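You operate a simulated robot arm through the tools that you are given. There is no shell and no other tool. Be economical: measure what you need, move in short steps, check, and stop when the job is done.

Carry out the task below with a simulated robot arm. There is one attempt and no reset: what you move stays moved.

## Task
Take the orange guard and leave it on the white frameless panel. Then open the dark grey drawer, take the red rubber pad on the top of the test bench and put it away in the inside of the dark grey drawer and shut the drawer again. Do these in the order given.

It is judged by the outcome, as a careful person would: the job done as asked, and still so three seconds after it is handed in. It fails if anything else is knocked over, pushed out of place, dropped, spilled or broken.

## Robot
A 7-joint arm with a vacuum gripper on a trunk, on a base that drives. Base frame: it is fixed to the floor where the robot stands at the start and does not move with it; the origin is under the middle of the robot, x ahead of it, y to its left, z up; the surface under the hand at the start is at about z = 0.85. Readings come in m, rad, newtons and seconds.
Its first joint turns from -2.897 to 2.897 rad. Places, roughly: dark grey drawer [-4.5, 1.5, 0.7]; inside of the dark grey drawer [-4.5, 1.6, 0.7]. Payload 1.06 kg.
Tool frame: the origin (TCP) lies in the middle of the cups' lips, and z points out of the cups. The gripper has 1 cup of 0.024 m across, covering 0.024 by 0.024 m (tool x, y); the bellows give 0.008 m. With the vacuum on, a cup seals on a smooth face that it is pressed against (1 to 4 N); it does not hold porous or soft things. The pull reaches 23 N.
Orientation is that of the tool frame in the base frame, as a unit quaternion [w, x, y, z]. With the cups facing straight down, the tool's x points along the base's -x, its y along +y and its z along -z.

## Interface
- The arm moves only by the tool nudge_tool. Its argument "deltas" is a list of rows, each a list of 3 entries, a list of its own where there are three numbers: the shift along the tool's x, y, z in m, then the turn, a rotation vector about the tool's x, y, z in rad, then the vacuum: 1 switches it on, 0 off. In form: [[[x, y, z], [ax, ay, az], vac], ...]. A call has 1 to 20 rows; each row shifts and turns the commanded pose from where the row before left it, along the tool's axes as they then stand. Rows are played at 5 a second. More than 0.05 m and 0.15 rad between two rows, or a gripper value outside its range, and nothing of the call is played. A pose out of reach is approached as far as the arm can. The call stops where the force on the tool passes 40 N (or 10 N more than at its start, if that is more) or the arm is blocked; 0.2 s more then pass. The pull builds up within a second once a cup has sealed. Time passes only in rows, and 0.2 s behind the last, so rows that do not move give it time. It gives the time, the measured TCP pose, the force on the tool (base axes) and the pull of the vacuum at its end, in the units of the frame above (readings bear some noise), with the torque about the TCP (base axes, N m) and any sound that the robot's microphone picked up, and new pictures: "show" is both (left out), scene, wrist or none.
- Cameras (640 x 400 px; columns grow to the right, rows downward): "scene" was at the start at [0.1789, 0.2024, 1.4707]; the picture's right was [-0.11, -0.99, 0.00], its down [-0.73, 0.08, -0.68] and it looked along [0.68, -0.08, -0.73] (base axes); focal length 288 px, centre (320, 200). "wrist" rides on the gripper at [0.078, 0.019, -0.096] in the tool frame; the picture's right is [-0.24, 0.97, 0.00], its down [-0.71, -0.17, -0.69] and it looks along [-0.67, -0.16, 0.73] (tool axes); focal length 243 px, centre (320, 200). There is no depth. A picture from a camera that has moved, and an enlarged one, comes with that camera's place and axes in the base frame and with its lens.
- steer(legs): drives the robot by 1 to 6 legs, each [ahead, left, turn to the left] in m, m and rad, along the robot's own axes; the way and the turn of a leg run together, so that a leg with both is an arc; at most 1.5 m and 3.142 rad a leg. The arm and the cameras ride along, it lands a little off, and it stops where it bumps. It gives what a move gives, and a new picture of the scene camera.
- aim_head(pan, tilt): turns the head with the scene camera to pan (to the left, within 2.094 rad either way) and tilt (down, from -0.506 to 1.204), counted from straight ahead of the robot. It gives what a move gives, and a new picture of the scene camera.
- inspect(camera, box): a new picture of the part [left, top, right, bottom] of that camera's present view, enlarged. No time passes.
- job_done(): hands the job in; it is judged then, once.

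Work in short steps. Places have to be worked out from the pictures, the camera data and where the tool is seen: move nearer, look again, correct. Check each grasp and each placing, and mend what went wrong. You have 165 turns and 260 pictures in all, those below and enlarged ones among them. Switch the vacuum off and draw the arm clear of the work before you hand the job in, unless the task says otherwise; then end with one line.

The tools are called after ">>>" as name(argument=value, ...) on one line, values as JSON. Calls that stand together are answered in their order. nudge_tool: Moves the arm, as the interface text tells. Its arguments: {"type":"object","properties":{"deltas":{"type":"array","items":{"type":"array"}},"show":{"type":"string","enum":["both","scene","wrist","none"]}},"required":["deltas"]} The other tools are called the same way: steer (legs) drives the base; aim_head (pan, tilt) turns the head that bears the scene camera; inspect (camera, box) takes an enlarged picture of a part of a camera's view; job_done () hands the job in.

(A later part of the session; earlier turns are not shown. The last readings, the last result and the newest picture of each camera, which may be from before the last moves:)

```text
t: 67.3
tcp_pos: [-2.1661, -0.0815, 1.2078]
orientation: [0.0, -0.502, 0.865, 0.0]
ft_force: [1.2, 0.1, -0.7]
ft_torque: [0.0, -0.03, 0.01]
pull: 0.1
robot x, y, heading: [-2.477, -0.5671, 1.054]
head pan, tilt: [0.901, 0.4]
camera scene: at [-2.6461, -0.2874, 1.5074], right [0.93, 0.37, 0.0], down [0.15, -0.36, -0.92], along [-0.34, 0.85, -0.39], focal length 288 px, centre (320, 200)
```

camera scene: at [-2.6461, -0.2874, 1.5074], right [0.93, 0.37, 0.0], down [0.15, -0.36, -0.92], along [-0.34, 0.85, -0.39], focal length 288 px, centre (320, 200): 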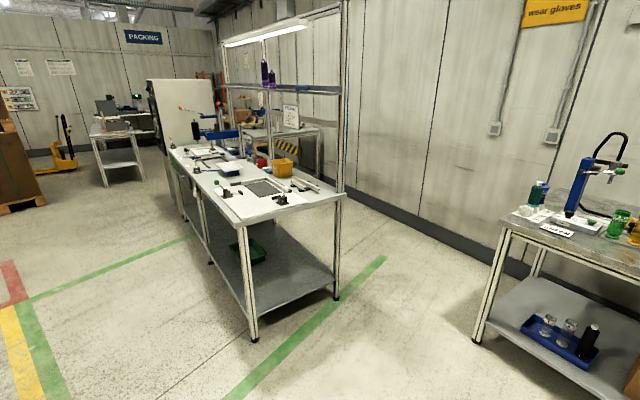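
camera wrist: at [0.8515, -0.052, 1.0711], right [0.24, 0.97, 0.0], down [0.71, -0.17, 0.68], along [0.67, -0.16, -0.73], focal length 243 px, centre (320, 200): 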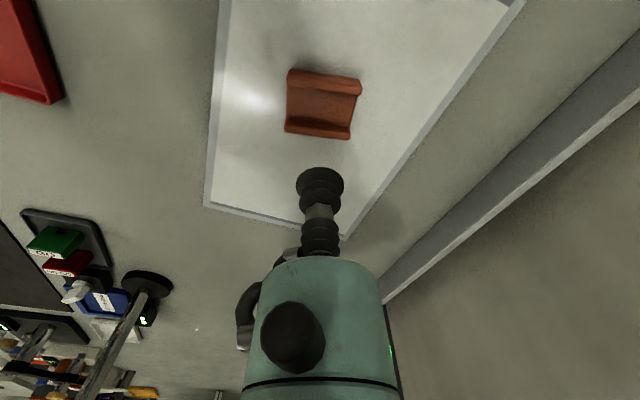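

A dosing unit with hanging hoses stands behind-left, so I keep nearer to the bench: tuck the arm a bit more, go 0.2 m ahead, then 0.9 m left, and check.

>>> nudge_tool(deltas=[[[0.02, 0, -0.04], [0, 0, 0], 0], [[0.02, 0, -0.04], [0, 0, 0], 0], [[0.02, 0, -0.03], [0, 0, 0], 0], [[0, 0, 0], [0, 0, 0], 0]], show="none")

>>> steer(legs=[[0.18, 0, 0], [0, 0.9, 0]])

>>> aim_head(pan=2.0, tilt=0.75)

```text
t: 68.3
tcp_pos: [-2.1933, -0.1359, 1.3166]
orientation: [0.001, -0.502, 0.865, 0.0]
ft_force: [-0.3, 0.7, 0.6]
ft_torque: [-0.02, 0.01, -0.01]
pull: 0.0
robot x, y, heading: [-2.4764, -0.5676, 1.054]
head pan, tilt: [0.901, 0.4]
```

```text
t: 74.1
tcp_pos: [-2.8804, 0.4692, 1.3161]
orientation: [0.0, -0.496, 0.868, 0.001]
ft_force: [0.3, 0.9, 0.1]
ft_torque: [0.01, 0.04, -0.03]
pull: 0.1
robot x, y, heading: [-3.1717, 0.0419, 1.035]
head pan, tilt: [0.901, 0.4]
camera scene: at [-3.3356, 0.3238, 1.5074], right [0.93, 0.36, 0.0], down [0.14, -0.36, -0.92], along [-0.33, 0.86, -0.39], focal length 288 px, centre (320, 200)
```

scene: 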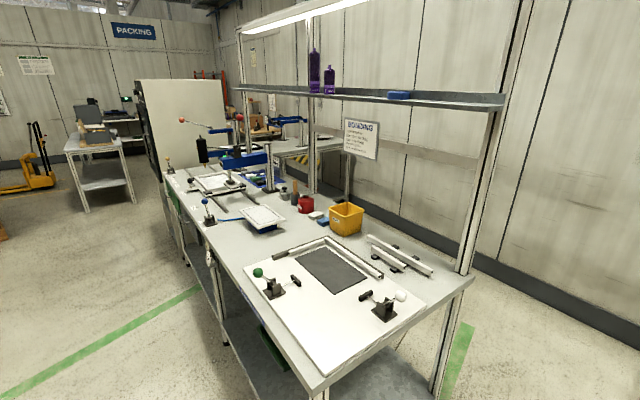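

```text
t: 75.5
tcp_pos: [-2.8821, 0.4682, 1.3162]
orientation: [0.0, -0.496, 0.868, 0.0]
ft_force: [-0.6, -0.2, -1.1]
ft_torque: [-0.01, 0.03, 0.0]
pull: 0.1
robot x, y, heading: [-3.1727, 0.0454, 1.039]
head pan, tilt: [2.0, 0.75]
camera scene: at [-3.3848, 0.2461, 1.4764], right [0.11, 0.99, 0.0], down [0.68, -0.07, -0.73], along [-0.73, 0.08, -0.68], focal length 288 px, centre (320, 200)
```

scene: 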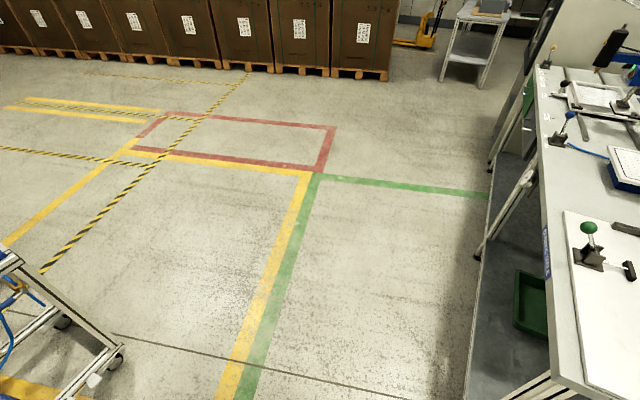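

The bench's aisle edge lies at the drawer's line. Path left is clear; I drive 1.5 m left and look at the front.

>>> steer(legs=[[0, 1.5, 0]])

>>> aim_head(pan=0.6, tilt=0.7)

```text
t: 83.0
tcp_pos: [-4.2111, 1.2283, 1.3159]
orientation: [-0.001, -0.509, 0.861, 0.0]
ft_force: [0.3, 1.0, 0.5]
ft_torque: [0.03, 0.02, -0.01]
pull: 0.1
robot x, y, heading: [-4.4914, 0.7975, 1.071]
head pan, tilt: [2.0, 0.75]
camera scene: at [-4.7078, 0.9904, 1.4763], right [0.07, 1.0, 0.0], down [0.68, -0.05, -0.73], along [-0.73, 0.05, -0.68], focal length 288 px, centre (320, 200)
```

scene: 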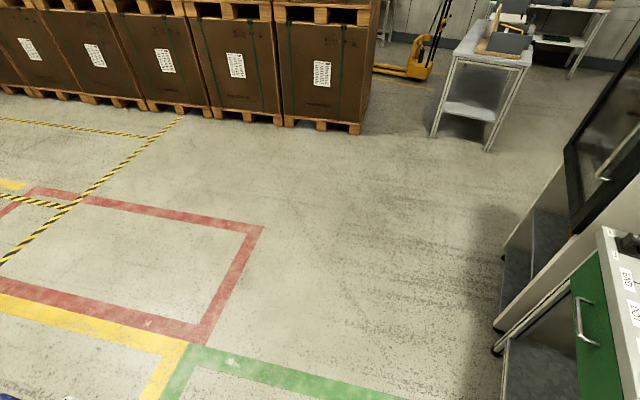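

```text
t: 84.5
tcp_pos: [-4.2129, 1.2288, 1.3164]
orientation: [0.0, -0.51, 0.86, 0.0]
ft_force: [-1.1, 0.0, 1.6]
ft_torque: [-0.02, -0.03, 0.04]
pull: 0.2
robot x, y, heading: [-4.4928, 0.7938, 1.066]
head pan, tilt: [0.6, 0.7]
camera scene: at [-4.6335, 1.0689, 1.4806], right [1.0, 0.1, 0.0], down [0.06, -0.64, -0.76], along [-0.08, 0.76, -0.64], focal length 288 px, centre (320, 200)
```

scene: 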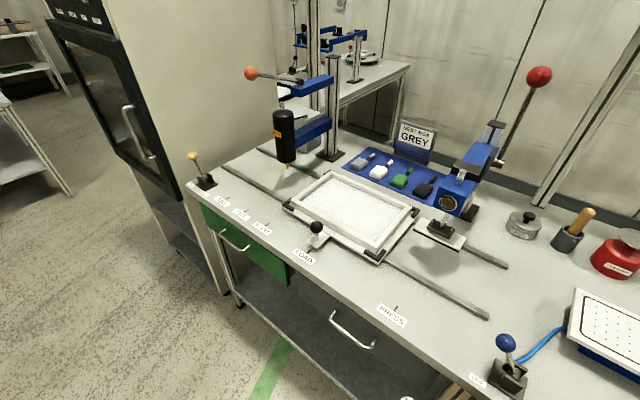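

I see a green drawer and, below this edge, a dark grey one with a handle. I look for the red rubber pad here and at details.

>>> inspect(camera="scene", box=[190, 110, 510, 310])

>>> aim_head(pan=-0.5, tilt=0.6)

>>> aim_head(pan=0.25, tilt=1.0)

```text
2.00 times, centred on (350, 210) of scene
camera zoom: at [-4.6335, 1.0689, 1.4806], right [1.0, 0.1, 0.0], down [0.06, -0.64, -0.76], along [-0.08, 0.76, -0.64], focal length 575 px, centre (260, 180)
```

zoom: 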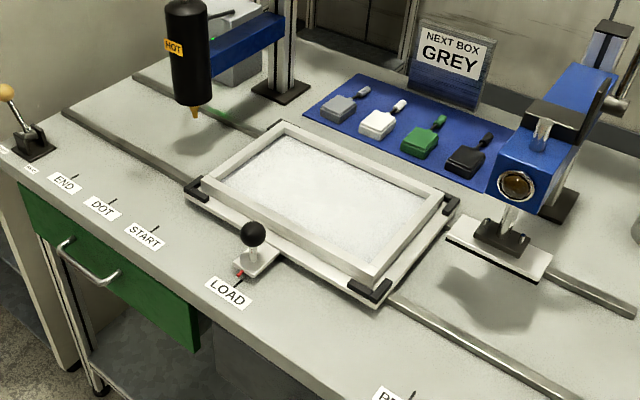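

```text
t: 85.8
tcp_pos: [-4.2128, 1.2295, 1.3163]
orientation: [-0.001, -0.509, 0.861, 0.0]
ft_force: [-0.2, -0.2, 0.5]
ft_torque: [0.01, 0.0, 0.0]
pull: 0.1
robot x, y, heading: [-4.4889, 0.7932, 1.066]
head pan, tilt: [-0.499, 0.6]
camera scene: at [-4.5507, 1.032, 1.4892], right [0.54, -0.84, 0.0], down [-0.48, -0.3, -0.82], along [0.69, 0.45, -0.57], focal length 288 px, centre (320, 200)
```

scene: 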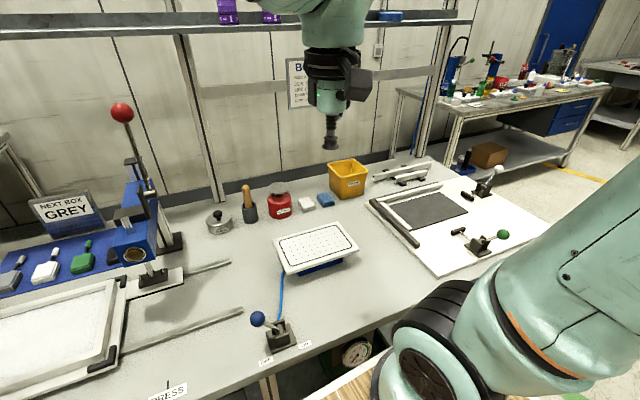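

```text
t: 86.9
tcp_pos: [-4.2117, 1.2286, 1.3156]
orientation: [0.0, -0.509, 0.861, 0.0]
ft_force: [0.2, 0.3, -0.3]
ft_torque: [0.03, -0.02, 0.01]
pull: 0.1
robot x, y, heading: [-4.4859, 0.7963, 1.069]
head pan, tilt: [0.25, 1.0]
camera scene: at [-4.6077, 1.0518, 1.4572], right [0.97, -0.25, 0.0], down [-0.21, -0.81, -0.54], along [0.14, 0.52, -0.84], focal length 288 px, centre (320, 200)
```

scene: 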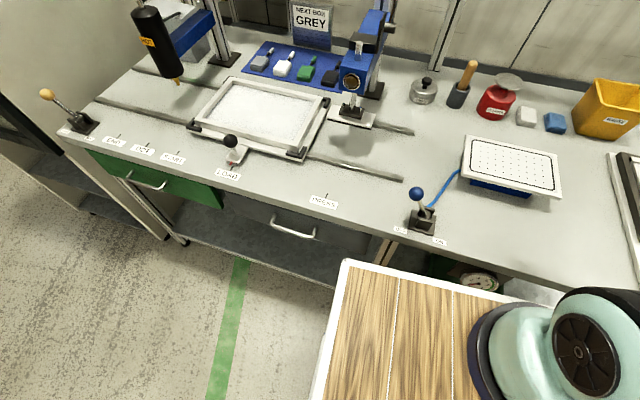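

The only red pad seen is the red block on bench 1 (PASS/FAIL trays, gauges: the test bench). First open the grey drawer: handle about (−4.58, 1.43, 0.72). I back off 0.3 m and shift left 0.35 m for pulling room.

>>> steer(legs=[[-0.3, 0.35, 0]])

>>> aim_head(pan=-0.1, tilt=0.75)

>>> inspect(camera="scene", box=[180, 120, 460, 320])

```text
t: 89.7
tcp_pos: [-4.6694, 1.1318, 1.3154]
orientation: [0.0, -0.512, 0.859, 0.0]
ft_force: [0.7, 0.0, 0.0]
ft_torque: [0.02, -0.01, 0.01]
pull: 0.0
robot x, y, heading: [-4.9429, 0.6933, 1.084]
head pan, tilt: [0.25, 1.0]
camera scene: at [-5.064, 0.95, 1.4572], right [0.97, -0.24, 0.0], down [-0.2, -0.82, -0.54], along [0.13, 0.52, -0.84], focal length 288 px, centre (320, 200)
```

scene: 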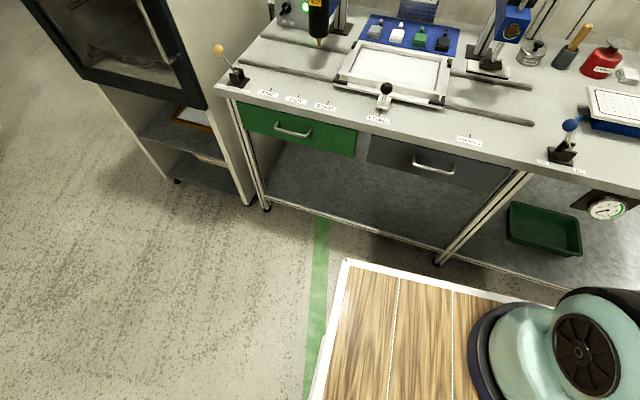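

```text
t: 90.5
tcp_pos: [-4.6693, 1.1316, 1.3159]
orientation: [0.0, -0.513, 0.859, 0.0]
ft_force: [-0.5, 0.4, -1.4]
ft_torque: [-0.01, 0.01, 0.02]
pull: 0.1
robot x, y, heading: [-4.9444, 0.6932, 1.077]
head pan, tilt: [-0.099, 0.75]
camera scene: at [-5.0345, 0.9512, 1.4763], right [0.83, -0.56, 0.0], down [-0.38, -0.57, -0.73], along [0.41, 0.61, -0.68], focal length 288 px, centre (320, 200)
```

scene: 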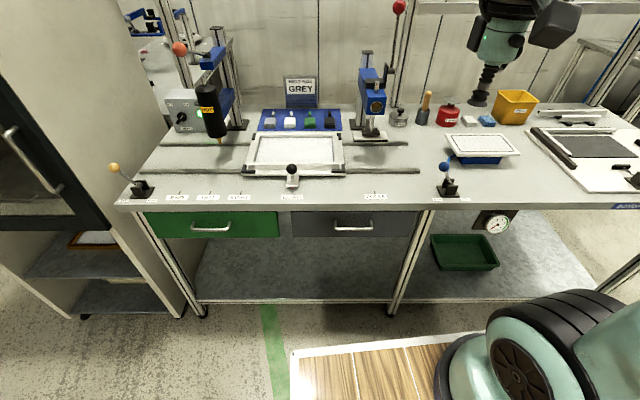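

```text
2.00 times, centred on (320, 220) of scene
camera zoom: at [-5.0345, 0.9512, 1.4763], right [0.83, -0.56, 0.0], down [-0.38, -0.57, -0.73], along [0.41, 0.61, -0.68], focal length 575 px, centre (320, 160)
```

zoom: 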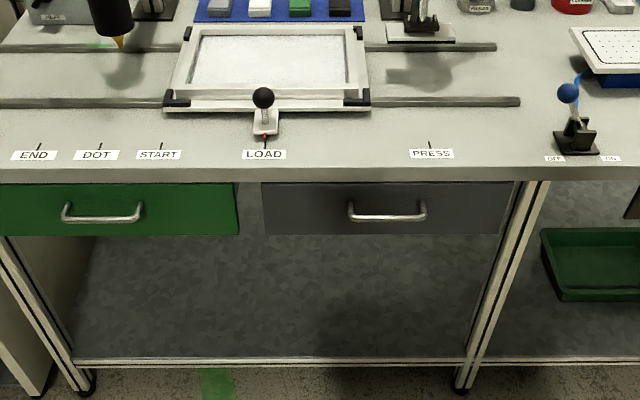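

The bench is parallel to this view: inward normal ≈(0.56, 0.83). Handle triangulates to (−4.585, 1.413, 0.772); the face is about 0.42×0.12 m. I turn to face it squarely and shift left a little.

>>> steer(legs=[[0, 0.15, -0.1]])

>>> aim_head(pan=-0.2, tilt=0.85)

>>> inspect(camera="scene", box=[200, 80, 440, 240])

```text
t: 91.9
tcp_pos: [-4.7593, 1.1812, 1.3164]
orientation: [0.0, -0.47, 0.883, 0.0]
ft_force: [0.1, 0.5, 0.8]
ft_torque: [0.01, 0.02, -0.03]
pull: 0.0
robot x, y, heading: [-5.0755, 0.7737, 0.977]
head pan, tilt: [-0.099, 0.75]
camera scene: at [-5.1404, 1.0387, 1.4763], right [0.77, -0.64, 0.0], down [-0.44, -0.52, -0.73], along [0.47, 0.56, -0.68], focal length 288 px, centre (320, 200)
```

scene: 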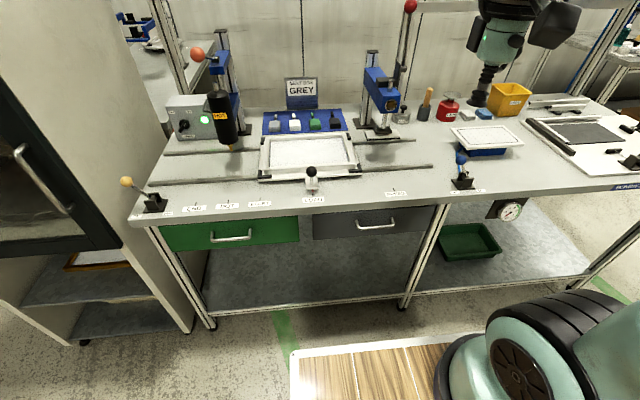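

```text
t: 92.6
tcp_pos: [-4.7593, 1.1809, 1.3163]
orientation: [0.0, -0.469, 0.883, 0.0]
ft_force: [0.2, 0.3, 0.4]
ft_torque: [0.05, -0.01, -0.04]
pull: 0.1
robot x, y, heading: [-5.0729, 0.7716, 0.977]
head pan, tilt: [-0.201, 0.85]
camera scene: at [-5.1375, 1.0297, 1.4683], right [0.7, -0.71, 0.0], down [-0.54, -0.53, -0.66], along [0.47, 0.46, -0.75], focal length 288 px, centre (320, 200)
```

scene: 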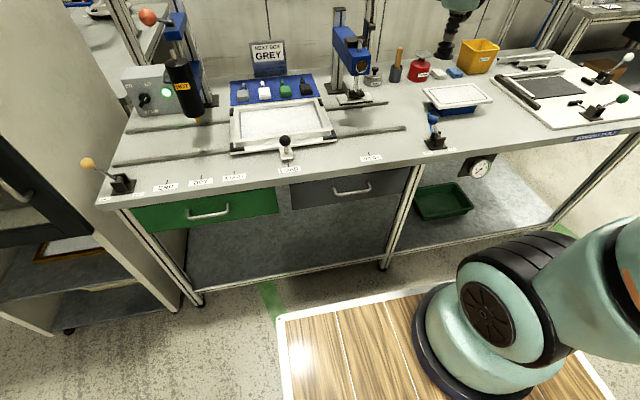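

```text
2.50 times, centred on (320, 160) of scene
camera zoom: at [-5.1375, 1.0297, 1.4683], right [0.7, -0.71, 0.0], down [-0.54, -0.53, -0.66], along [0.47, 0.46, -0.75], focal length 719 px, centre (320, 300)
```

zoom: 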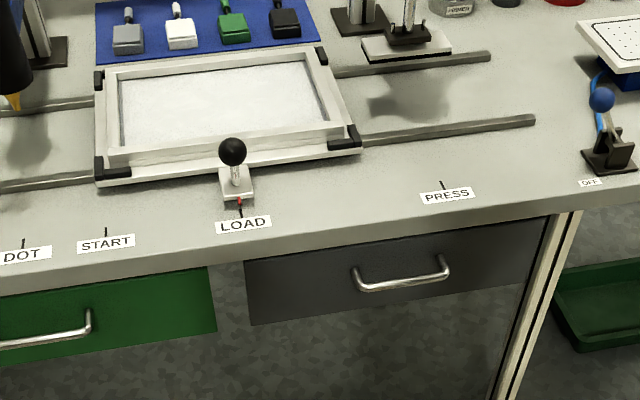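

Face geometry: normal matches my heading, face plane g≈−1.36 (about 0.84 m ahead of the axis), z 0.67–0.80, handle protruding 4 cm at z≈0.755. I'll move the tool forward-left at height and tip it to point horizontally at the bench.

>>> nudge_tool(deltas=[[[-0.04, 0.024, 0], [0, 0, 0], 0], [[-0.04, 0.024, 0], [0, 0, 0], 0], [[-0.04, 0.024, 0], [0, 0, 0], 0], [[-0.04, 0.022, 0], [0, 0, 0], 0], [[0, 0, 0], [0, -0.1428, 0], 0], [[0, 0, 0], [0, -0.1428, 0], 0], [[0, 0, 0], [0, -0.1428, 0], 0], [[0, 0, 0], [0, -0.1428, 0], 0], [[0, 0, 0], [0, -0.1428, 0], 0], [[0, 0, 0], [0, -0.1428, 0], 0], [[0, 0, 0], [0, -0.1428, 0], 0], [[0, 0, 0], [0, -0.1428, 0], 0], [[0, 0, 0], [0, -0.1428, 0], 0], [[0, 0, 0], [0, -0.1428, 0], 0], [[0, 0, 0], [0, -0.1428, 0], 0], [[0, 0, 0], [0, 0, 0], 0]], show="both")

```text
t: 95.5
tcp_pos: [-4.7254, 1.3673, 1.293]
orientation: [0.465, -0.35, 0.747, 0.323]
ft_force: [-0.8, -0.3, -0.1]
ft_torque: [-0.01, 0.02, -0.02]
pull: 0.0
robot x, y, heading: [-5.0715, 0.7706, 0.978]
head pan, tilt: [-0.201, 0.85]
stopped in row 14: the arm was blocked; the commanded pose is now the measured one
camera scene: at [-5.2603, 1.0196, 1.4718], right [0.56, 0.83, 0.0], down [0.6, -0.4, -0.69], along [-0.58, 0.38, -0.72], focal length 288 px, centre (320, 200)
camera wrist: at [-4.8112, 1.2839, 1.2594], right [-0.72, 0.58, 0.37], down [0.05, -0.49, 0.87], along [0.69, 0.65, 0.33], focal length 243 px, centre (320, 200)
```

scene: 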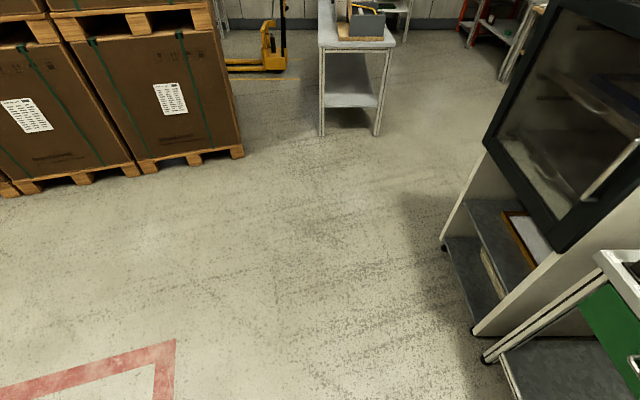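
wrist: 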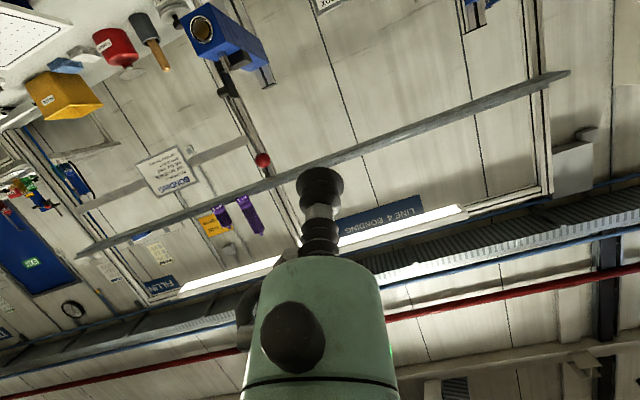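

The arm brushed the head mast and turned the head while folding. I undo the rotation, and re-aim the head.

>>> nudge_tool(deltas=[[[0, 0, 0], [0, 0.1428, 0], 0], [[0, 0, 0], [0, 0.1428, 0], 0], [[0, 0, 0], [0, 0.1428, 0], 0], [[0, 0, 0], [0, 0.1428, 0], 0], [[0, 0, 0], [0, 0.1428, 0], 0], [[0, 0, 0], [0, 0, 0], 0]], show="none")

>>> aim_head(pan=-0.4, tilt=0.6)

```text
t: 96.8
tcp_pos: [-4.7253, 1.3668, 1.2963]
orientation: [0.179, -0.44, 0.862, 0.176]
ft_force: [0.6, -0.3, 0.5]
ft_torque: [-0.02, 0.0, -0.01]
pull: 0.1
robot x, y, heading: [-5.0749, 0.7745, 0.975]
head pan, tilt: [-0.201, 0.85]
```

```text
t: 97.6
tcp_pos: [-4.7264, 1.366, 1.2963]
orientation: [0.181, -0.439, 0.862, 0.177]
ft_force: [-0.1, -0.5, 0.1]
ft_torque: [-0.01, 0.05, -0.01]
pull: 0.0
robot x, y, heading: [-5.072, 0.7755, 0.975]
head pan, tilt: [-0.4, 0.6]
camera scene: at [-5.1192, 1.0232, 1.4891], right [0.55, -0.84, 0.0], down [-0.47, -0.31, -0.82], along [0.69, 0.45, -0.57], focal length 288 px, centre (320, 200)
```

scene: 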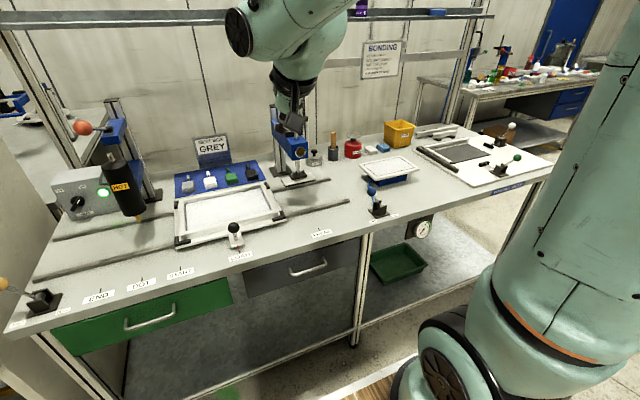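

Restore the tool to straight down, then back the base off 0.15 m so I can descend first and tip the tool low, away from the head.

>>> nudge_tool(deltas=[[[0, 0, 0], [0.036, 0.1223, -0.0085], 0], [[0, 0, 0], [0.036, 0.1223, -0.0085], 0], [[0, 0, 0], [0.036, 0.1223, -0.0085], 0], [[0, 0, 0], [0.036, 0.1223, -0.0085], 0], [[0, 0, 0], [0, 0, 0], 0]], show="none")

>>> steer(legs=[[-0.15, 0, 0]])

```text
t: 98.8
tcp_pos: [-4.7256, 1.3659, 1.2958]
orientation: [0.001, -0.469, 0.883, 0.0]
ft_force: [0.4, -0.1, 0.4]
ft_torque: [0.03, -0.03, 0.01]
pull: 0.0
robot x, y, heading: [-5.0777, 0.7772, 0.976]
head pan, tilt: [-0.4, 0.6]
```

```text
t: 100.2
tcp_pos: [-4.8074, 1.2439, 1.2954]
orientation: [0.0, -0.47, 0.883, 0.0]
ft_force: [0.0, 0.1, 0.4]
ft_torque: [-0.02, -0.01, -0.04]
pull: 0.1
robot x, y, heading: [-5.1576, 0.649, 0.98]
head pan, tilt: [-0.4, 0.6]
camera scene: at [-5.2022, 0.9, 1.4892], right [0.55, -0.84, 0.0], down [-0.47, -0.31, -0.83], along [0.69, 0.45, -0.56], focal length 288 px, centre (320, 200)
```

scene: 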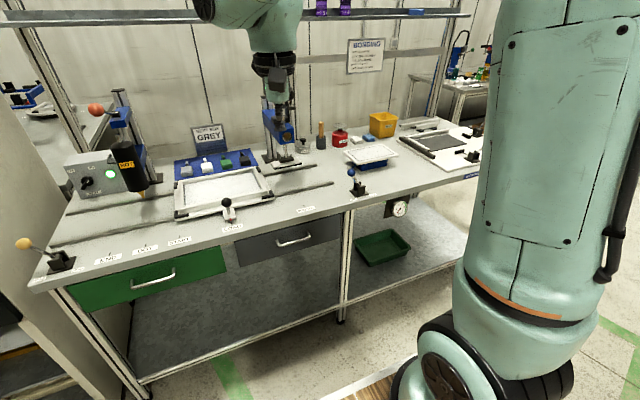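

Now right 0.2, forward 0.08, and descend to z≈0.80 in front of the bench edge (16 cm clear).

>>> nudge_tool(deltas=[[[-0.016, -0.04, 0], [0, 0, 0], 0], [[-0.016, -0.04, 0], [0, 0, 0], 0], [[-0.016, -0.04, 0], [0, 0, 0], 0], [[-0.016, -0.04, 0], [0, 0, 0], 0], [[-0.016, -0.04, 0], [0, 0, 0], 0], [[0, 0, 0.045], [0, 0, 0], 0], [[0, 0, 0.045], [0, 0, 0], 0], [[0, 0, 0.045], [0, 0, 0], 0], [[0, 0, 0.045], [0, 0, 0], 0], [[0, 0, 0.045], [0, 0, 0], 0], [[0, 0, 0.045], [0, 0, 0], 0], [[0, 0, 0.045], [0, 0, 0], 0], [[0, 0, 0.045], [0, 0, 0], 0], [[0, 0, 0.045], [0, 0, 0], 0], [[0, 0, 0.045], [0, 0, 0], 0], [[0, 0, 0.045], [0, 0, 0], 0], [[0, 0, 0], [0, 0, 0], 0]], show="both")

```text
t: 103.8
tcp_pos: [-4.597, 1.1993, 0.8018]
orientation: [0.001, -0.469, 0.883, 0.001]
ft_force: [0.0, 0.3, -0.1]
ft_torque: [0.02, 0.01, 0.02]
pull: 0.1
robot x, y, heading: [-5.1602, 0.651, 0.98]
head pan, tilt: [-0.4, 0.6]
camera scene: at [-5.2022, 0.9, 1.4892], right [0.55, -0.84, 0.0], down [-0.47, -0.31, -0.83], along [0.69, 0.45, -0.56], focal length 288 px, centre (320, 200)
camera wrist: at [-4.6574, 1.1448, 0.8966], right [-0.67, 0.74, 0.0], down [0.54, 0.49, 0.69], along [0.51, 0.46, -0.73], focal length 243 px, centre (320, 200)
```

scene: 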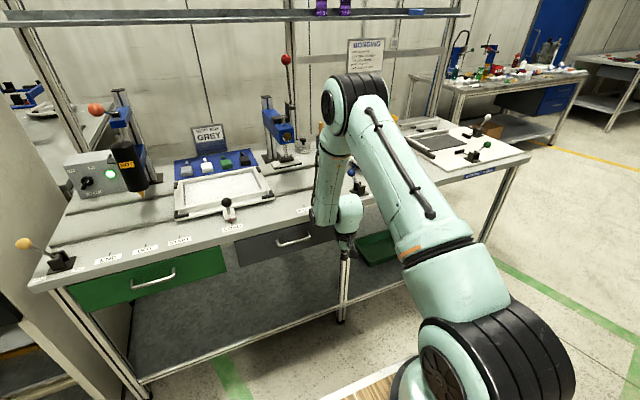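
wrist: 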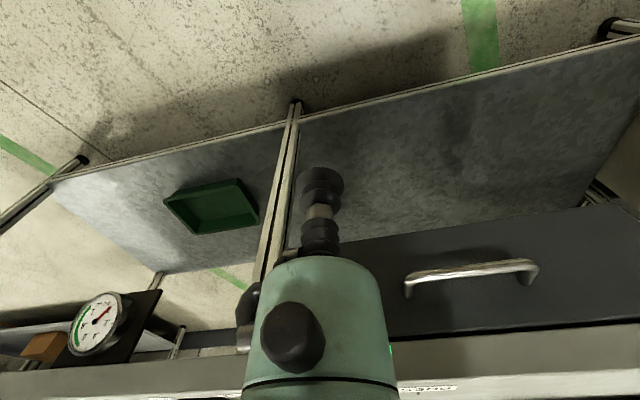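

Good clearances. Tip the tool to horizontal in place.

>>> nudge_tool(deltas=[[[0, 0, 0], [0, -0.1428, 0], 0], [[0, 0, 0], [0, -0.1428, 0], 0], [[0, 0, 0], [0, -0.1428, 0], 0], [[0, 0, 0], [0, -0.1428, 0], 0], [[0, 0, 0], [0, -0.1428, 0], 0], [[0, 0, 0], [0, -0.1428, 0], 0], [[0, 0, 0], [0, 0, 0], 0]], show="scene")

>>> nudge_tool(deltas=[[[0, 0, 0], [0, -0.1428, 0], 0], [[0, 0, 0], [0, -0.1428, 0], 0], [[0, 0, 0], [0, -0.1428, 0], 0], [[0, 0, 0], [0, -0.1428, 0], 0], [[0, 0, 0], [0, -0.1428, 0], 0], [[0, 0, 0], [0, 0, 0], 0]], show="both")

```text
t: 105.4
tcp_pos: [-4.5982, 1.1978, 0.8004]
orientation: [0.368, -0.426, 0.803, 0.195]
ft_force: [0.3, -0.5, 0.3]
ft_torque: [-0.01, -0.02, 0.02]
pull: 0.0
robot x, y, heading: [-5.1588, 0.6522, 0.976]
head pan, tilt: [-0.4, 0.6]
camera scene: at [-5.2021, 0.9, 1.4892], right [0.55, -0.84, 0.0], down [-0.47, -0.31, -0.83], along [0.69, 0.45, -0.56], focal length 288 px, centre (320, 200)
```

scene: 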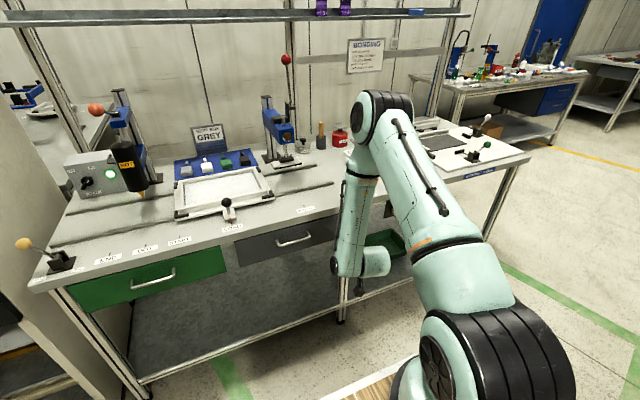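

```text
t: 106.8
tcp_pos: [-4.5971, 1.1979, 0.7995]
orientation: [0.626, -0.33, 0.624, 0.331]
ft_force: [-0.2, -1.4, 0.5]
ft_torque: [0.0, -0.01, 0.01]
pull: 0.1
robot x, y, heading: [-5.1549, 0.6472, 0.978]
head pan, tilt: [-0.4, 0.6]
camera scene: at [-5.2021, 0.9, 1.4892], right [0.55, -0.84, 0.0], down [-0.47, -0.31, -0.83], along [0.69, 0.45, -0.56], focal length 288 px, centre (320, 200)
camera wrist: at [-4.6664, 1.1312, 0.7218], right [-0.81, 0.54, 0.24], down [-0.24, -0.67, 0.71], along [0.54, 0.51, 0.67], focal length 243 px, centre (320, 200)
```

scene: 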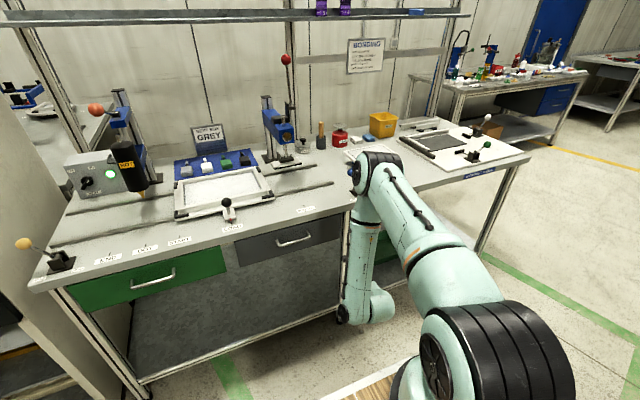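
wrist: 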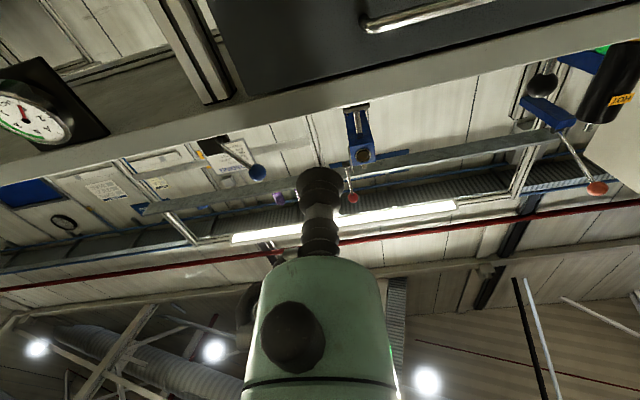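

Tool points horizontally along the bench normal, in line with the face right of the handle. Lower 6 cm and approach to ~3 cm from the face.

>>> nudge_tool(deltas=[[[0.032, 0, 0], [0, 0, 0], 0], [[0.031, 0, 0], [0, 0, 0], 0], [[0, 0, 0.04], [0, 0, 0], 0], [[0, 0, 0.04], [0, 0, 0], 0], [[0, 0, 0.04], [0, 0, 0], 0], [[0, 0, 0.03], [0, 0, 0], 0], [[0, 0, 0], [0, 0, 0], 0]], show="both")

```text
t: 108.4
tcp_pos: [-4.5137, 1.3237, 0.7347]
orientation: [0.624, -0.332, 0.624, 0.333]
ft_force: [0.4, -0.3, -0.2]
ft_torque: [-0.01, 0.01, -0.02]
pull: 0.0
robot x, y, heading: [-5.1581, 0.648, 0.976]
head pan, tilt: [-0.4, 0.6]
camera scene: at [-5.2021, 0.9, 1.4892], right [0.55, -0.84, 0.0], down [-0.47, -0.31, -0.83], along [0.69, 0.45, -0.56], focal length 288 px, centre (320, 200)
camera wrist: at [-4.5825, 1.2561, 0.6566], right [-0.81, 0.54, 0.24], down [-0.24, -0.66, 0.71], along [0.54, 0.51, 0.67], focal length 243 px, centre (320, 200)
```

scene: 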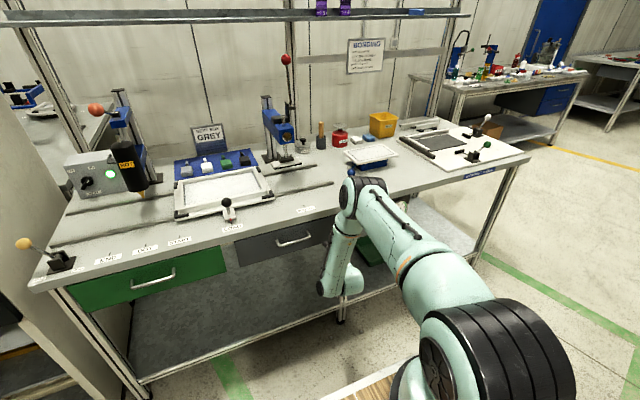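
wrist: 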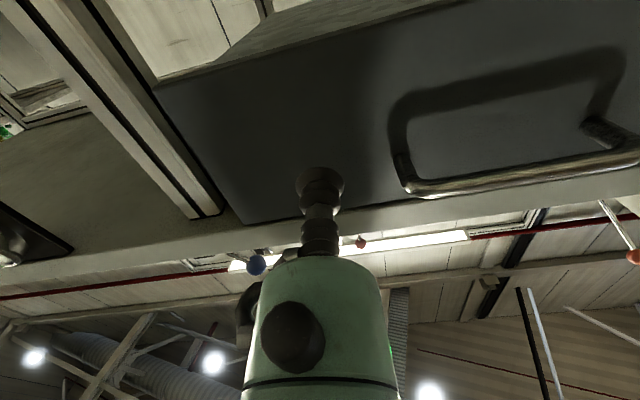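

Contact point will be mid-face, clear of the handle. Creep in with vacuum on.

>>> nudge_tool(deltas=[[[0, 0, 0.012], [0, 0, 0], 1], [[0, 0, 0.01], [0, 0, 0], 1], [[0, 0, 0.006], [0, 0, 0], 1], [[0, 0, 0.004], [0, 0, 0], 1], [[0, 0, 0], [0, 0, 0], 1]], show="wrist")

```text
t: 109.6
tcp_pos: [-4.4957, 1.3505, 0.7369]
orientation: [0.625, -0.332, 0.624, 0.332]
ft_force: [0.2, -0.4, 0.1]
ft_torque: [0.01, 0.02, 0.02]
pull: 0.0
robot x, y, heading: [-5.1556, 0.6488, 0.981]
head pan, tilt: [-0.4, 0.6]
camera wrist: at [-4.5644, 1.2816, 0.6584], right [-0.81, 0.54, 0.24], down [-0.24, -0.66, 0.71], along [0.54, 0.51, 0.67], focal length 243 px, centre (320, 200)
```

wrist: 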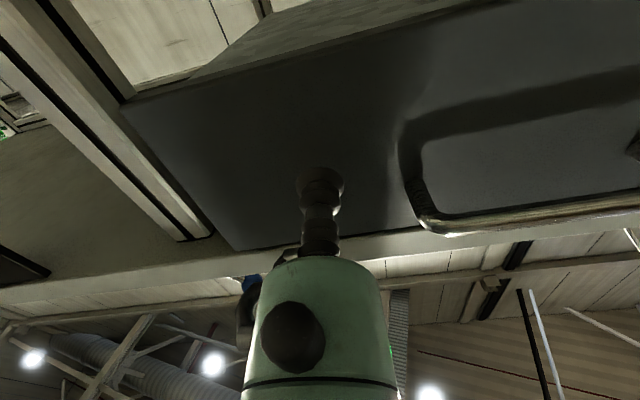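

>>> nudge_tool(deltas=[[[0, 0, 0.005], [0, 0, 0], 1], [[0, 0, 0.005], [0, 0, 0], 1], [[0, 0, 0.004], [0, 0, 0], 1], [[0, 0, 0.0], [0, 0, 0], 1]], show="none")

>>> nudge_tool(deltas=[[[0, 0, 0.004], [0, 0, 0], 1], [[0, 0, 0.004], [0, 0, 0], 1], [[0, 0, 0.0], [0, 0, 0], 1]], show="wrist")

```text
t: 110.6
tcp_pos: [-4.4876, 1.3621, 0.7361]
orientation: [0.624, -0.332, 0.624, 0.332]
ft_force: [-1.2, -1.1, -0.5]
ft_torque: [0.04, 0.0, 0.01]
pull: 0.1
robot x, y, heading: [-5.1598, 0.6524, 0.977]
head pan, tilt: [-0.4, 0.6]
```

```text
t: 111.4
tcp_pos: [-4.4828, 1.3689, 0.7375]
orientation: [0.624, -0.332, 0.625, 0.332]
ft_force: [1.0, 1.8, 3.6]
ft_torque: [0.0, -0.02, 0.09]
pull: 22.7
robot x, y, heading: [-5.1588, 0.6516, 0.976]
head pan, tilt: [-0.4, 0.6]
camera wrist: at [-4.5526, 1.3, 0.6596], right [-0.81, 0.54, 0.24], down [-0.24, -0.66, 0.71], along [0.54, 0.51, 0.67], focal length 243 px, centre (320, 200)
```

wrist: 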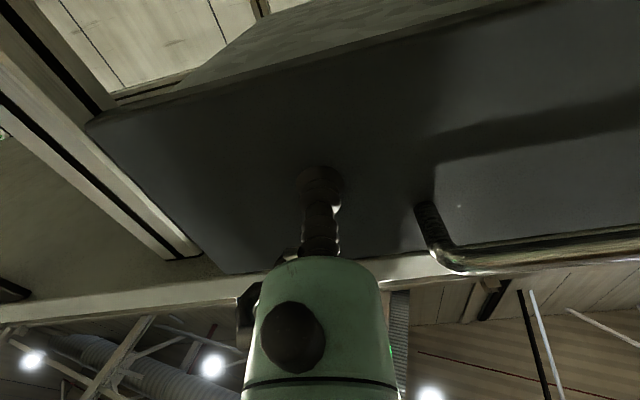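

Sealed on the face (22.7 N). Pull back gently and check.

>>> nudge_tool(deltas=[[[0, 0, -0.005], [0, 0, 0], 1], [[0, 0, -0.008], [0, 0, 0], 1], [[0, 0, -0.01], [0, 0, 0], 1], [[0, 0, -0.01], [0, 0, 0], 1], [[0, 0, 0.0], [0, 0, 0], 1]], show="scene")

```text
t: 112.6
tcp_pos: [-4.502, 1.3397, 0.7371]
orientation: [0.624, -0.332, 0.624, 0.332]
ft_force: [-7.1, 4.0, 6.7]
ft_torque: [-0.02, 0.01, 0.03]
pull: 22.8
robot x, y, heading: [-5.1577, 0.6499, 0.98]
head pan, tilt: [-0.4, 0.6]
camera scene: at [-5.2026, 0.8999, 1.4892], right [0.55, -0.84, 0.0], down [-0.47, -0.31, -0.83], along [0.69, 0.45, -0.56], focal length 288 px, centre (320, 200)
```

scene: 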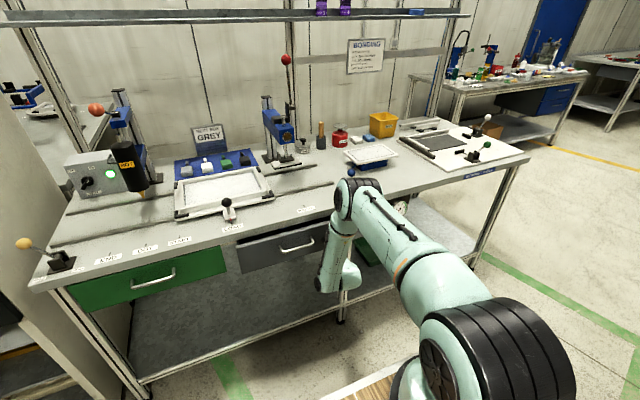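

The drawer is moving (≈3.5 cm). There is some sideways load to the left, so I relieve it by 2 mm and continue pulling.

>>> nudge_tool(deltas=[[[-0.001, 0.002, -0.01], [0, 0, 0], 1], [[0, 0, -0.015], [0, 0, 0], 1], [[0, 0, -0.015], [0, 0, 0], 1], [[0, 0, -0.015], [0, 0, 0], 1], [[0, 0, -0.015], [0, 0, 0], 1], [[0, 0, 0.0], [0, 0, 0], 1]], show="none")

```text
t: 114.0
tcp_pos: [-4.5426, 1.2836, 0.738]
orientation: [0.625, -0.332, 0.624, 0.332]
ft_force: [7.5, -4.9, 3.9]
ft_torque: [0.0, -0.02, 0.03]
pull: 22.9
robot x, y, heading: [-5.1572, 0.6442, 0.977]
head pan, tilt: [-0.4, 0.6]
```

>>> nudge_tool(deltas=[[[0, -0.001, -0.015], [0, 0, 0], 1], [[0, 0, -0.015], [0, 0, 0], 1], [[0, 0, -0.015], [0, 0, 0], 1], [[0, 0, -0.015], [0, 0, 0], 1], [[0, 0, -0.015], [0, 0, 0], 1], [[0, 0, 0.0], [0, 0, 0], 1]], show="scene")

```text
t: 115.4
tcp_pos: [-4.5859, 1.2208, 0.7378]
orientation: [0.624, -0.332, 0.624, 0.332]
ft_force: [-3.3, 2.8, 7.3]
ft_torque: [0.06, 0.14, 0.0]
pull: 22.5
robot x, y, heading: [-5.1586, 0.6488, 0.978]
head pan, tilt: [-0.4, 0.6]
camera scene: at [-5.2025, 0.8999, 1.4892], right [0.55, -0.84, 0.0], down [-0.47, -0.31, -0.83], along [0.69, 0.45, -0.56], focal length 288 px, centre (320, 200)
```

scene: 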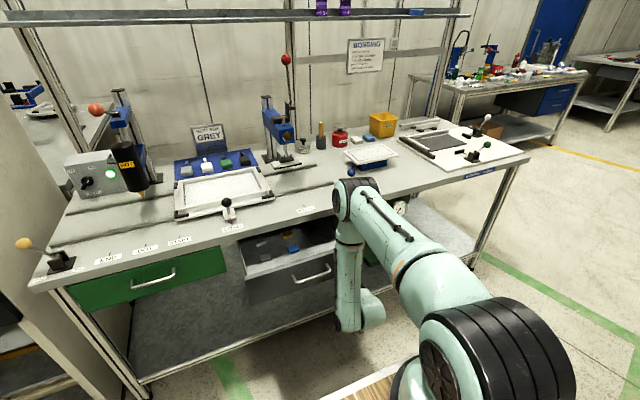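

Drawer is open ~18 cm. Pull another ~9 cm.

>>> nudge_tool(deltas=[[[-0.0005, 0.0005, -0.015], [0, 0, 0], 1], [[0, 0, -0.015], [0, 0, 0], 1], [[0, 0, -0.015], [0, 0, 0], 1], [[0, 0, -0.015], [0, 0, 0], 1], [[0, 0, -0.015], [0, 0, 0], 1], [[0, 0, -0.015], [0, 0, 0], 1], [[0, 0, 0.0], [0, 0, 0], 1]], show="scene")

```text
t: 117.0
tcp_pos: [-4.6359, 1.1462, 0.7365]
orientation: [0.624, -0.333, 0.624, 0.333]
ft_force: [0.2, -0.6, -9.3]
ft_torque: [0.0, -0.06, 0.0]
pull: 23.2
robot x, y, heading: [-5.159, 0.6481, 0.976]
head pan, tilt: [-0.4, 0.6]
camera scene: at [-5.2019, 0.9002, 1.4892], right [0.55, -0.84, 0.0], down [-0.47, -0.31, -0.82], along [0.69, 0.45, -0.57], focal length 288 px, centre (320, 200)
```

scene: 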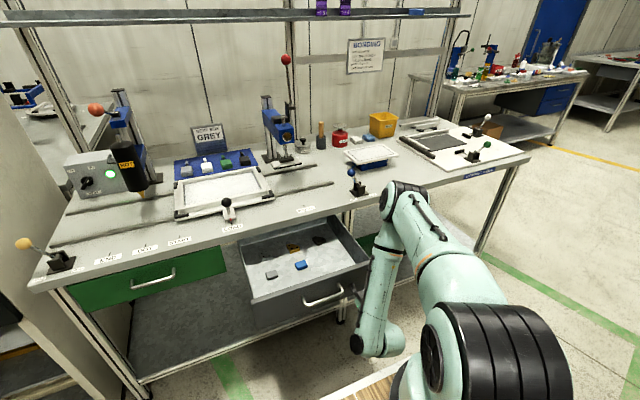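

Drawer open about 27 cm; it already holds similar pads (blue, grey, orange, black). Release, back off, raise, and restore the tool downward.

>>> nudge_tool(deltas=[[[0, 0, 0], [0, 0, 0], 0], [[0, 0, 0], [0, 0, 0], 0], [[0, 0, 0], [0, 0, 0], 0], [[0, 0, 0], [0, 0, 0], 0], [[0, 0, -0.01], [0, 0, 0], 0], [[0, 0, -0.03], [0, 0, 0], 0], [[0, 0, 0], [0, 0, 0], 0]], show="both")

>>> nudge_tool(deltas=[[[-0.045, 0, 0], [0, 0, 0], 0], [[-0.045, 0, 0], [0, 0, 0], 0], [[-0.045, 0, 0], [0, 0, 0], 0], [[-0.045, 0, 0], [0, 0, 0], 0], [[-0.045, 0, 0], [0, 0, 0], 0], [[-0.045, 0, 0], [0, 0, 0], 0], [[0, 0, 0], [0, 0, 0], 0]], show="scene")

```text
t: 118.6
tcp_pos: [-4.6556, 1.113, 0.739]
orientation: [0.624, -0.332, 0.624, 0.332]
ft_force: [-0.6, -0.1, 0.9]
ft_torque: [-0.01, 0.01, 0.01]
pull: 0.0
robot x, y, heading: [-5.1559, 0.6505, 0.976]
head pan, tilt: [-0.4, 0.6]
camera scene: at [-5.2021, 0.9, 1.4892], right [0.55, -0.84, 0.0], down [-0.47, -0.31, -0.83], along [0.69, 0.45, -0.56], focal length 288 px, centre (320, 200)
camera wrist: at [-4.7258, 1.0445, 0.6605], right [-0.81, 0.54, 0.24], down [-0.24, -0.66, 0.71], along [0.54, 0.51, 0.67], focal length 243 px, centre (320, 200)
```

scene: 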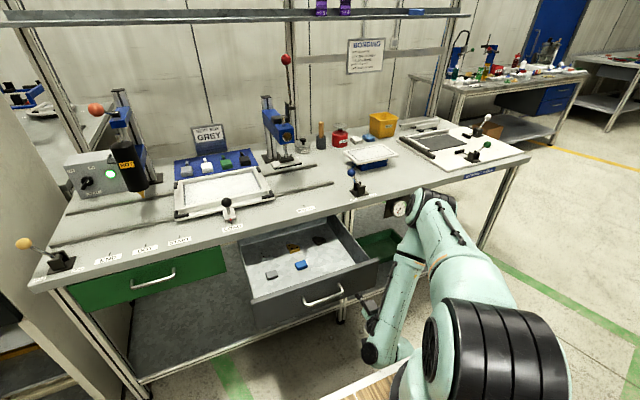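
wrist: 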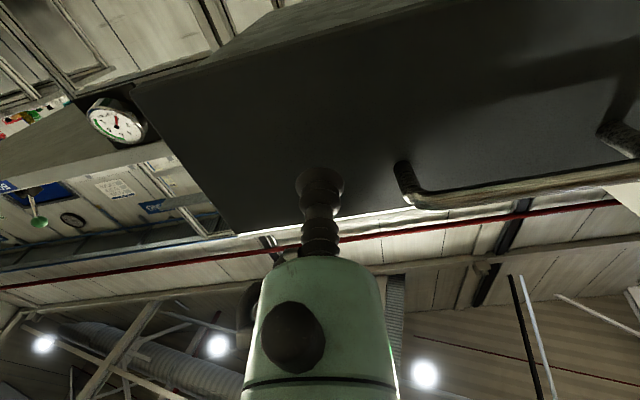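

```text
t: 120.2
tcp_pos: [-4.6242, 1.1441, 0.9897]
orientation: [0.625, -0.332, 0.624, 0.331]
ft_force: [-0.8, 0.2, -0.1]
ft_torque: [0.02, 0.0, 0.02]
pull: 0.1
out of reach, approached as far as the arm can: row 4, 5, 6
robot x, y, heading: [-5.1569, 0.652, 0.976]
head pan, tilt: [-0.4, 0.6]
camera scene: at [-5.2021, 0.8999, 1.4892], right [0.55, -0.84, 0.0], down [-0.47, -0.31, -0.83], along [0.69, 0.45, -0.56], focal length 288 px, centre (320, 200)
```

scene: 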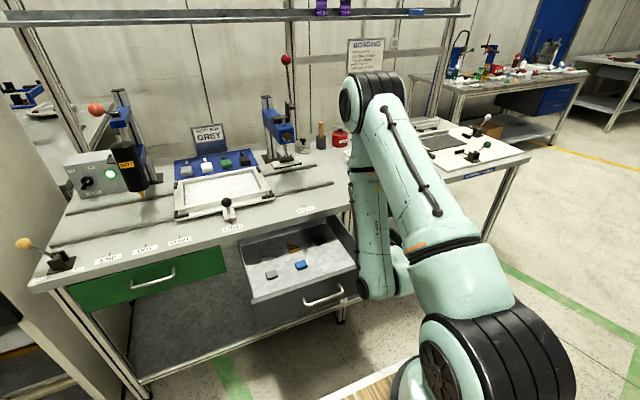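

Now rotate the tool back to straight down.

>>> nudge_tool(deltas=[[[0, 0, 0], [0, 0.1428, 0], 0], [[0, 0, 0], [0, 0.1428, 0], 0], [[0, 0, 0], [0, 0.1428, 0], 0], [[0, 0, 0], [0, 0.1428, 0], 0], [[0, 0, 0], [0, 0.1428, 0], 0], [[0, 0, 0], [0, 0.1428, 0], 0], [[0, 0, 0], [0, 0.1428, 0], 0], [[0, 0, 0], [0, 0.1428, 0], 0], [[0, 0, 0], [0, 0.1428, 0], 0], [[0, 0, 0], [0, 0.1428, 0], 0], [[0, 0, 0], [0, 0.1428, 0], 0], [[0, 0, 0], [0, 0, 0], 0]], show="both")

```text
t: 122.8
tcp_pos: [-4.6193, 1.1483, 0.9878]
orientation: [-0.001, -0.47, 0.883, 0.0]
ft_force: [0.2, -0.2, 0.1]
ft_torque: [0.01, 0.0, -0.02]
pull: 0.1
out of reach, approached as far as the arm can: row 4
robot x, y, heading: [-5.1582, 0.65, 0.974]
head pan, tilt: [-0.4, 0.6]
camera scene: at [-5.2022, 0.9, 1.4892], right [0.55, -0.84, 0.0], down [-0.47, -0.31, -0.83], along [0.69, 0.45, -0.56], focal length 288 px, centre (320, 200)
camera wrist: at [-4.6797, 1.0939, 1.0841], right [-0.67, 0.74, 0.0], down [0.54, 0.49, 0.69], along [0.51, 0.46, -0.73], focal length 243 px, centre (320, 200)
```

scene: 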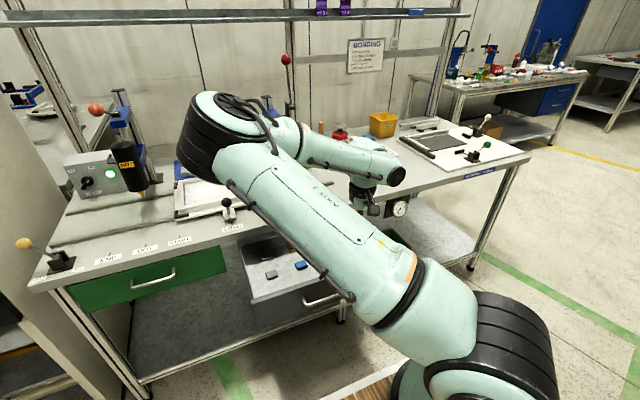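
wrist: 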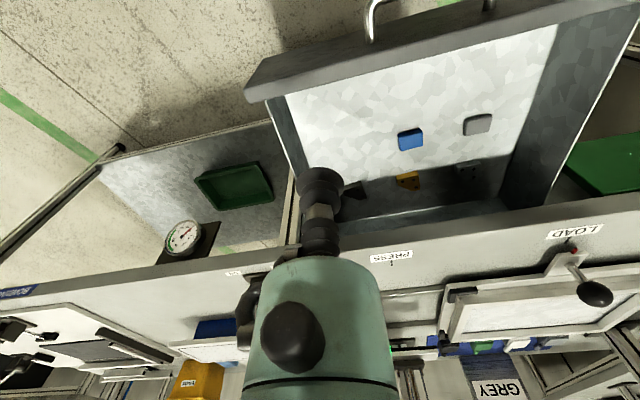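

The arm has swung its elbow to the left. Raise carefully and check that nothing on the bench was touched.

>>> nudge_tool(deltas=[[[0, 0, -0.04], [0, 0, 0], 0], [[0, 0, -0.04], [0, 0, 0], 0], [[0.0, 0, -0.04], [0, 0, 0], 0], [[0.0, 0, -0.04], [0, 0, 0], 0], [[0.0, 0, -0.04], [0, 0, 0], 0], [[0, 0, -0.04], [0, 0, 0], 0], [[0, 0, -0.04], [0, 0, 0], 0], [[0, 0, 0], [0, 0, 0], 0]], show="both")

```text
t: 124.6
tcp_pos: [-4.6188, 1.1483, 1.2667]
orientation: [0.0, -0.469, 0.883, 0.0]
ft_force: [-0.1, 0.8, 0.1]
ft_torque: [0.0, -0.04, -0.01]
pull: 0.0
robot x, y, heading: [-5.1612, 0.6525, 0.976]
head pan, tilt: [-0.4, 0.6]
camera scene: at [-5.2021, 0.9, 1.4892], right [0.55, -0.84, 0.0], down [-0.47, -0.31, -0.83], along [0.69, 0.45, -0.56], focal length 288 px, centre (320, 200)
camera wrist: at [-4.6793, 1.0952, 1.3633], right [-0.67, 0.74, 0.0], down [0.54, 0.49, 0.69], along [0.51, 0.46, -0.73], focal length 243 px, centre (320, 200)
```

scene: 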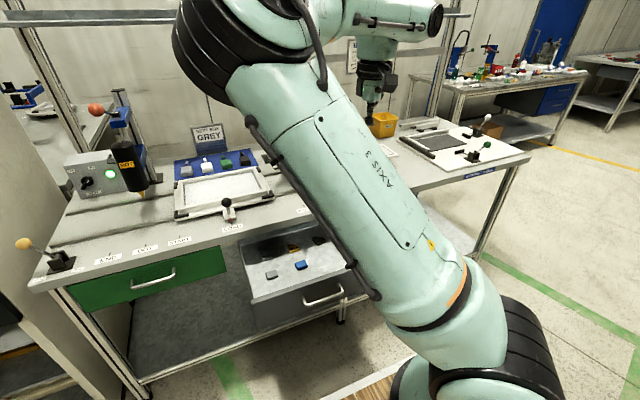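
wrist: 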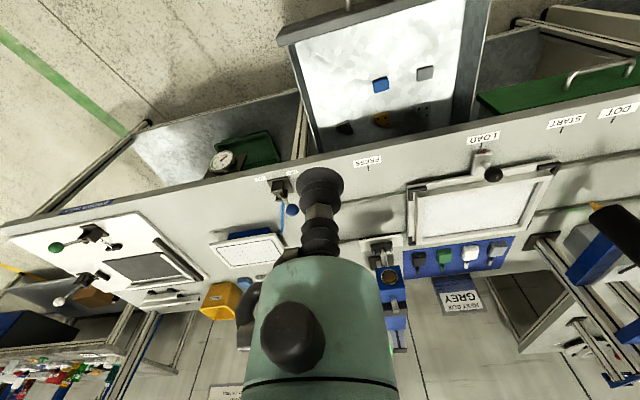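

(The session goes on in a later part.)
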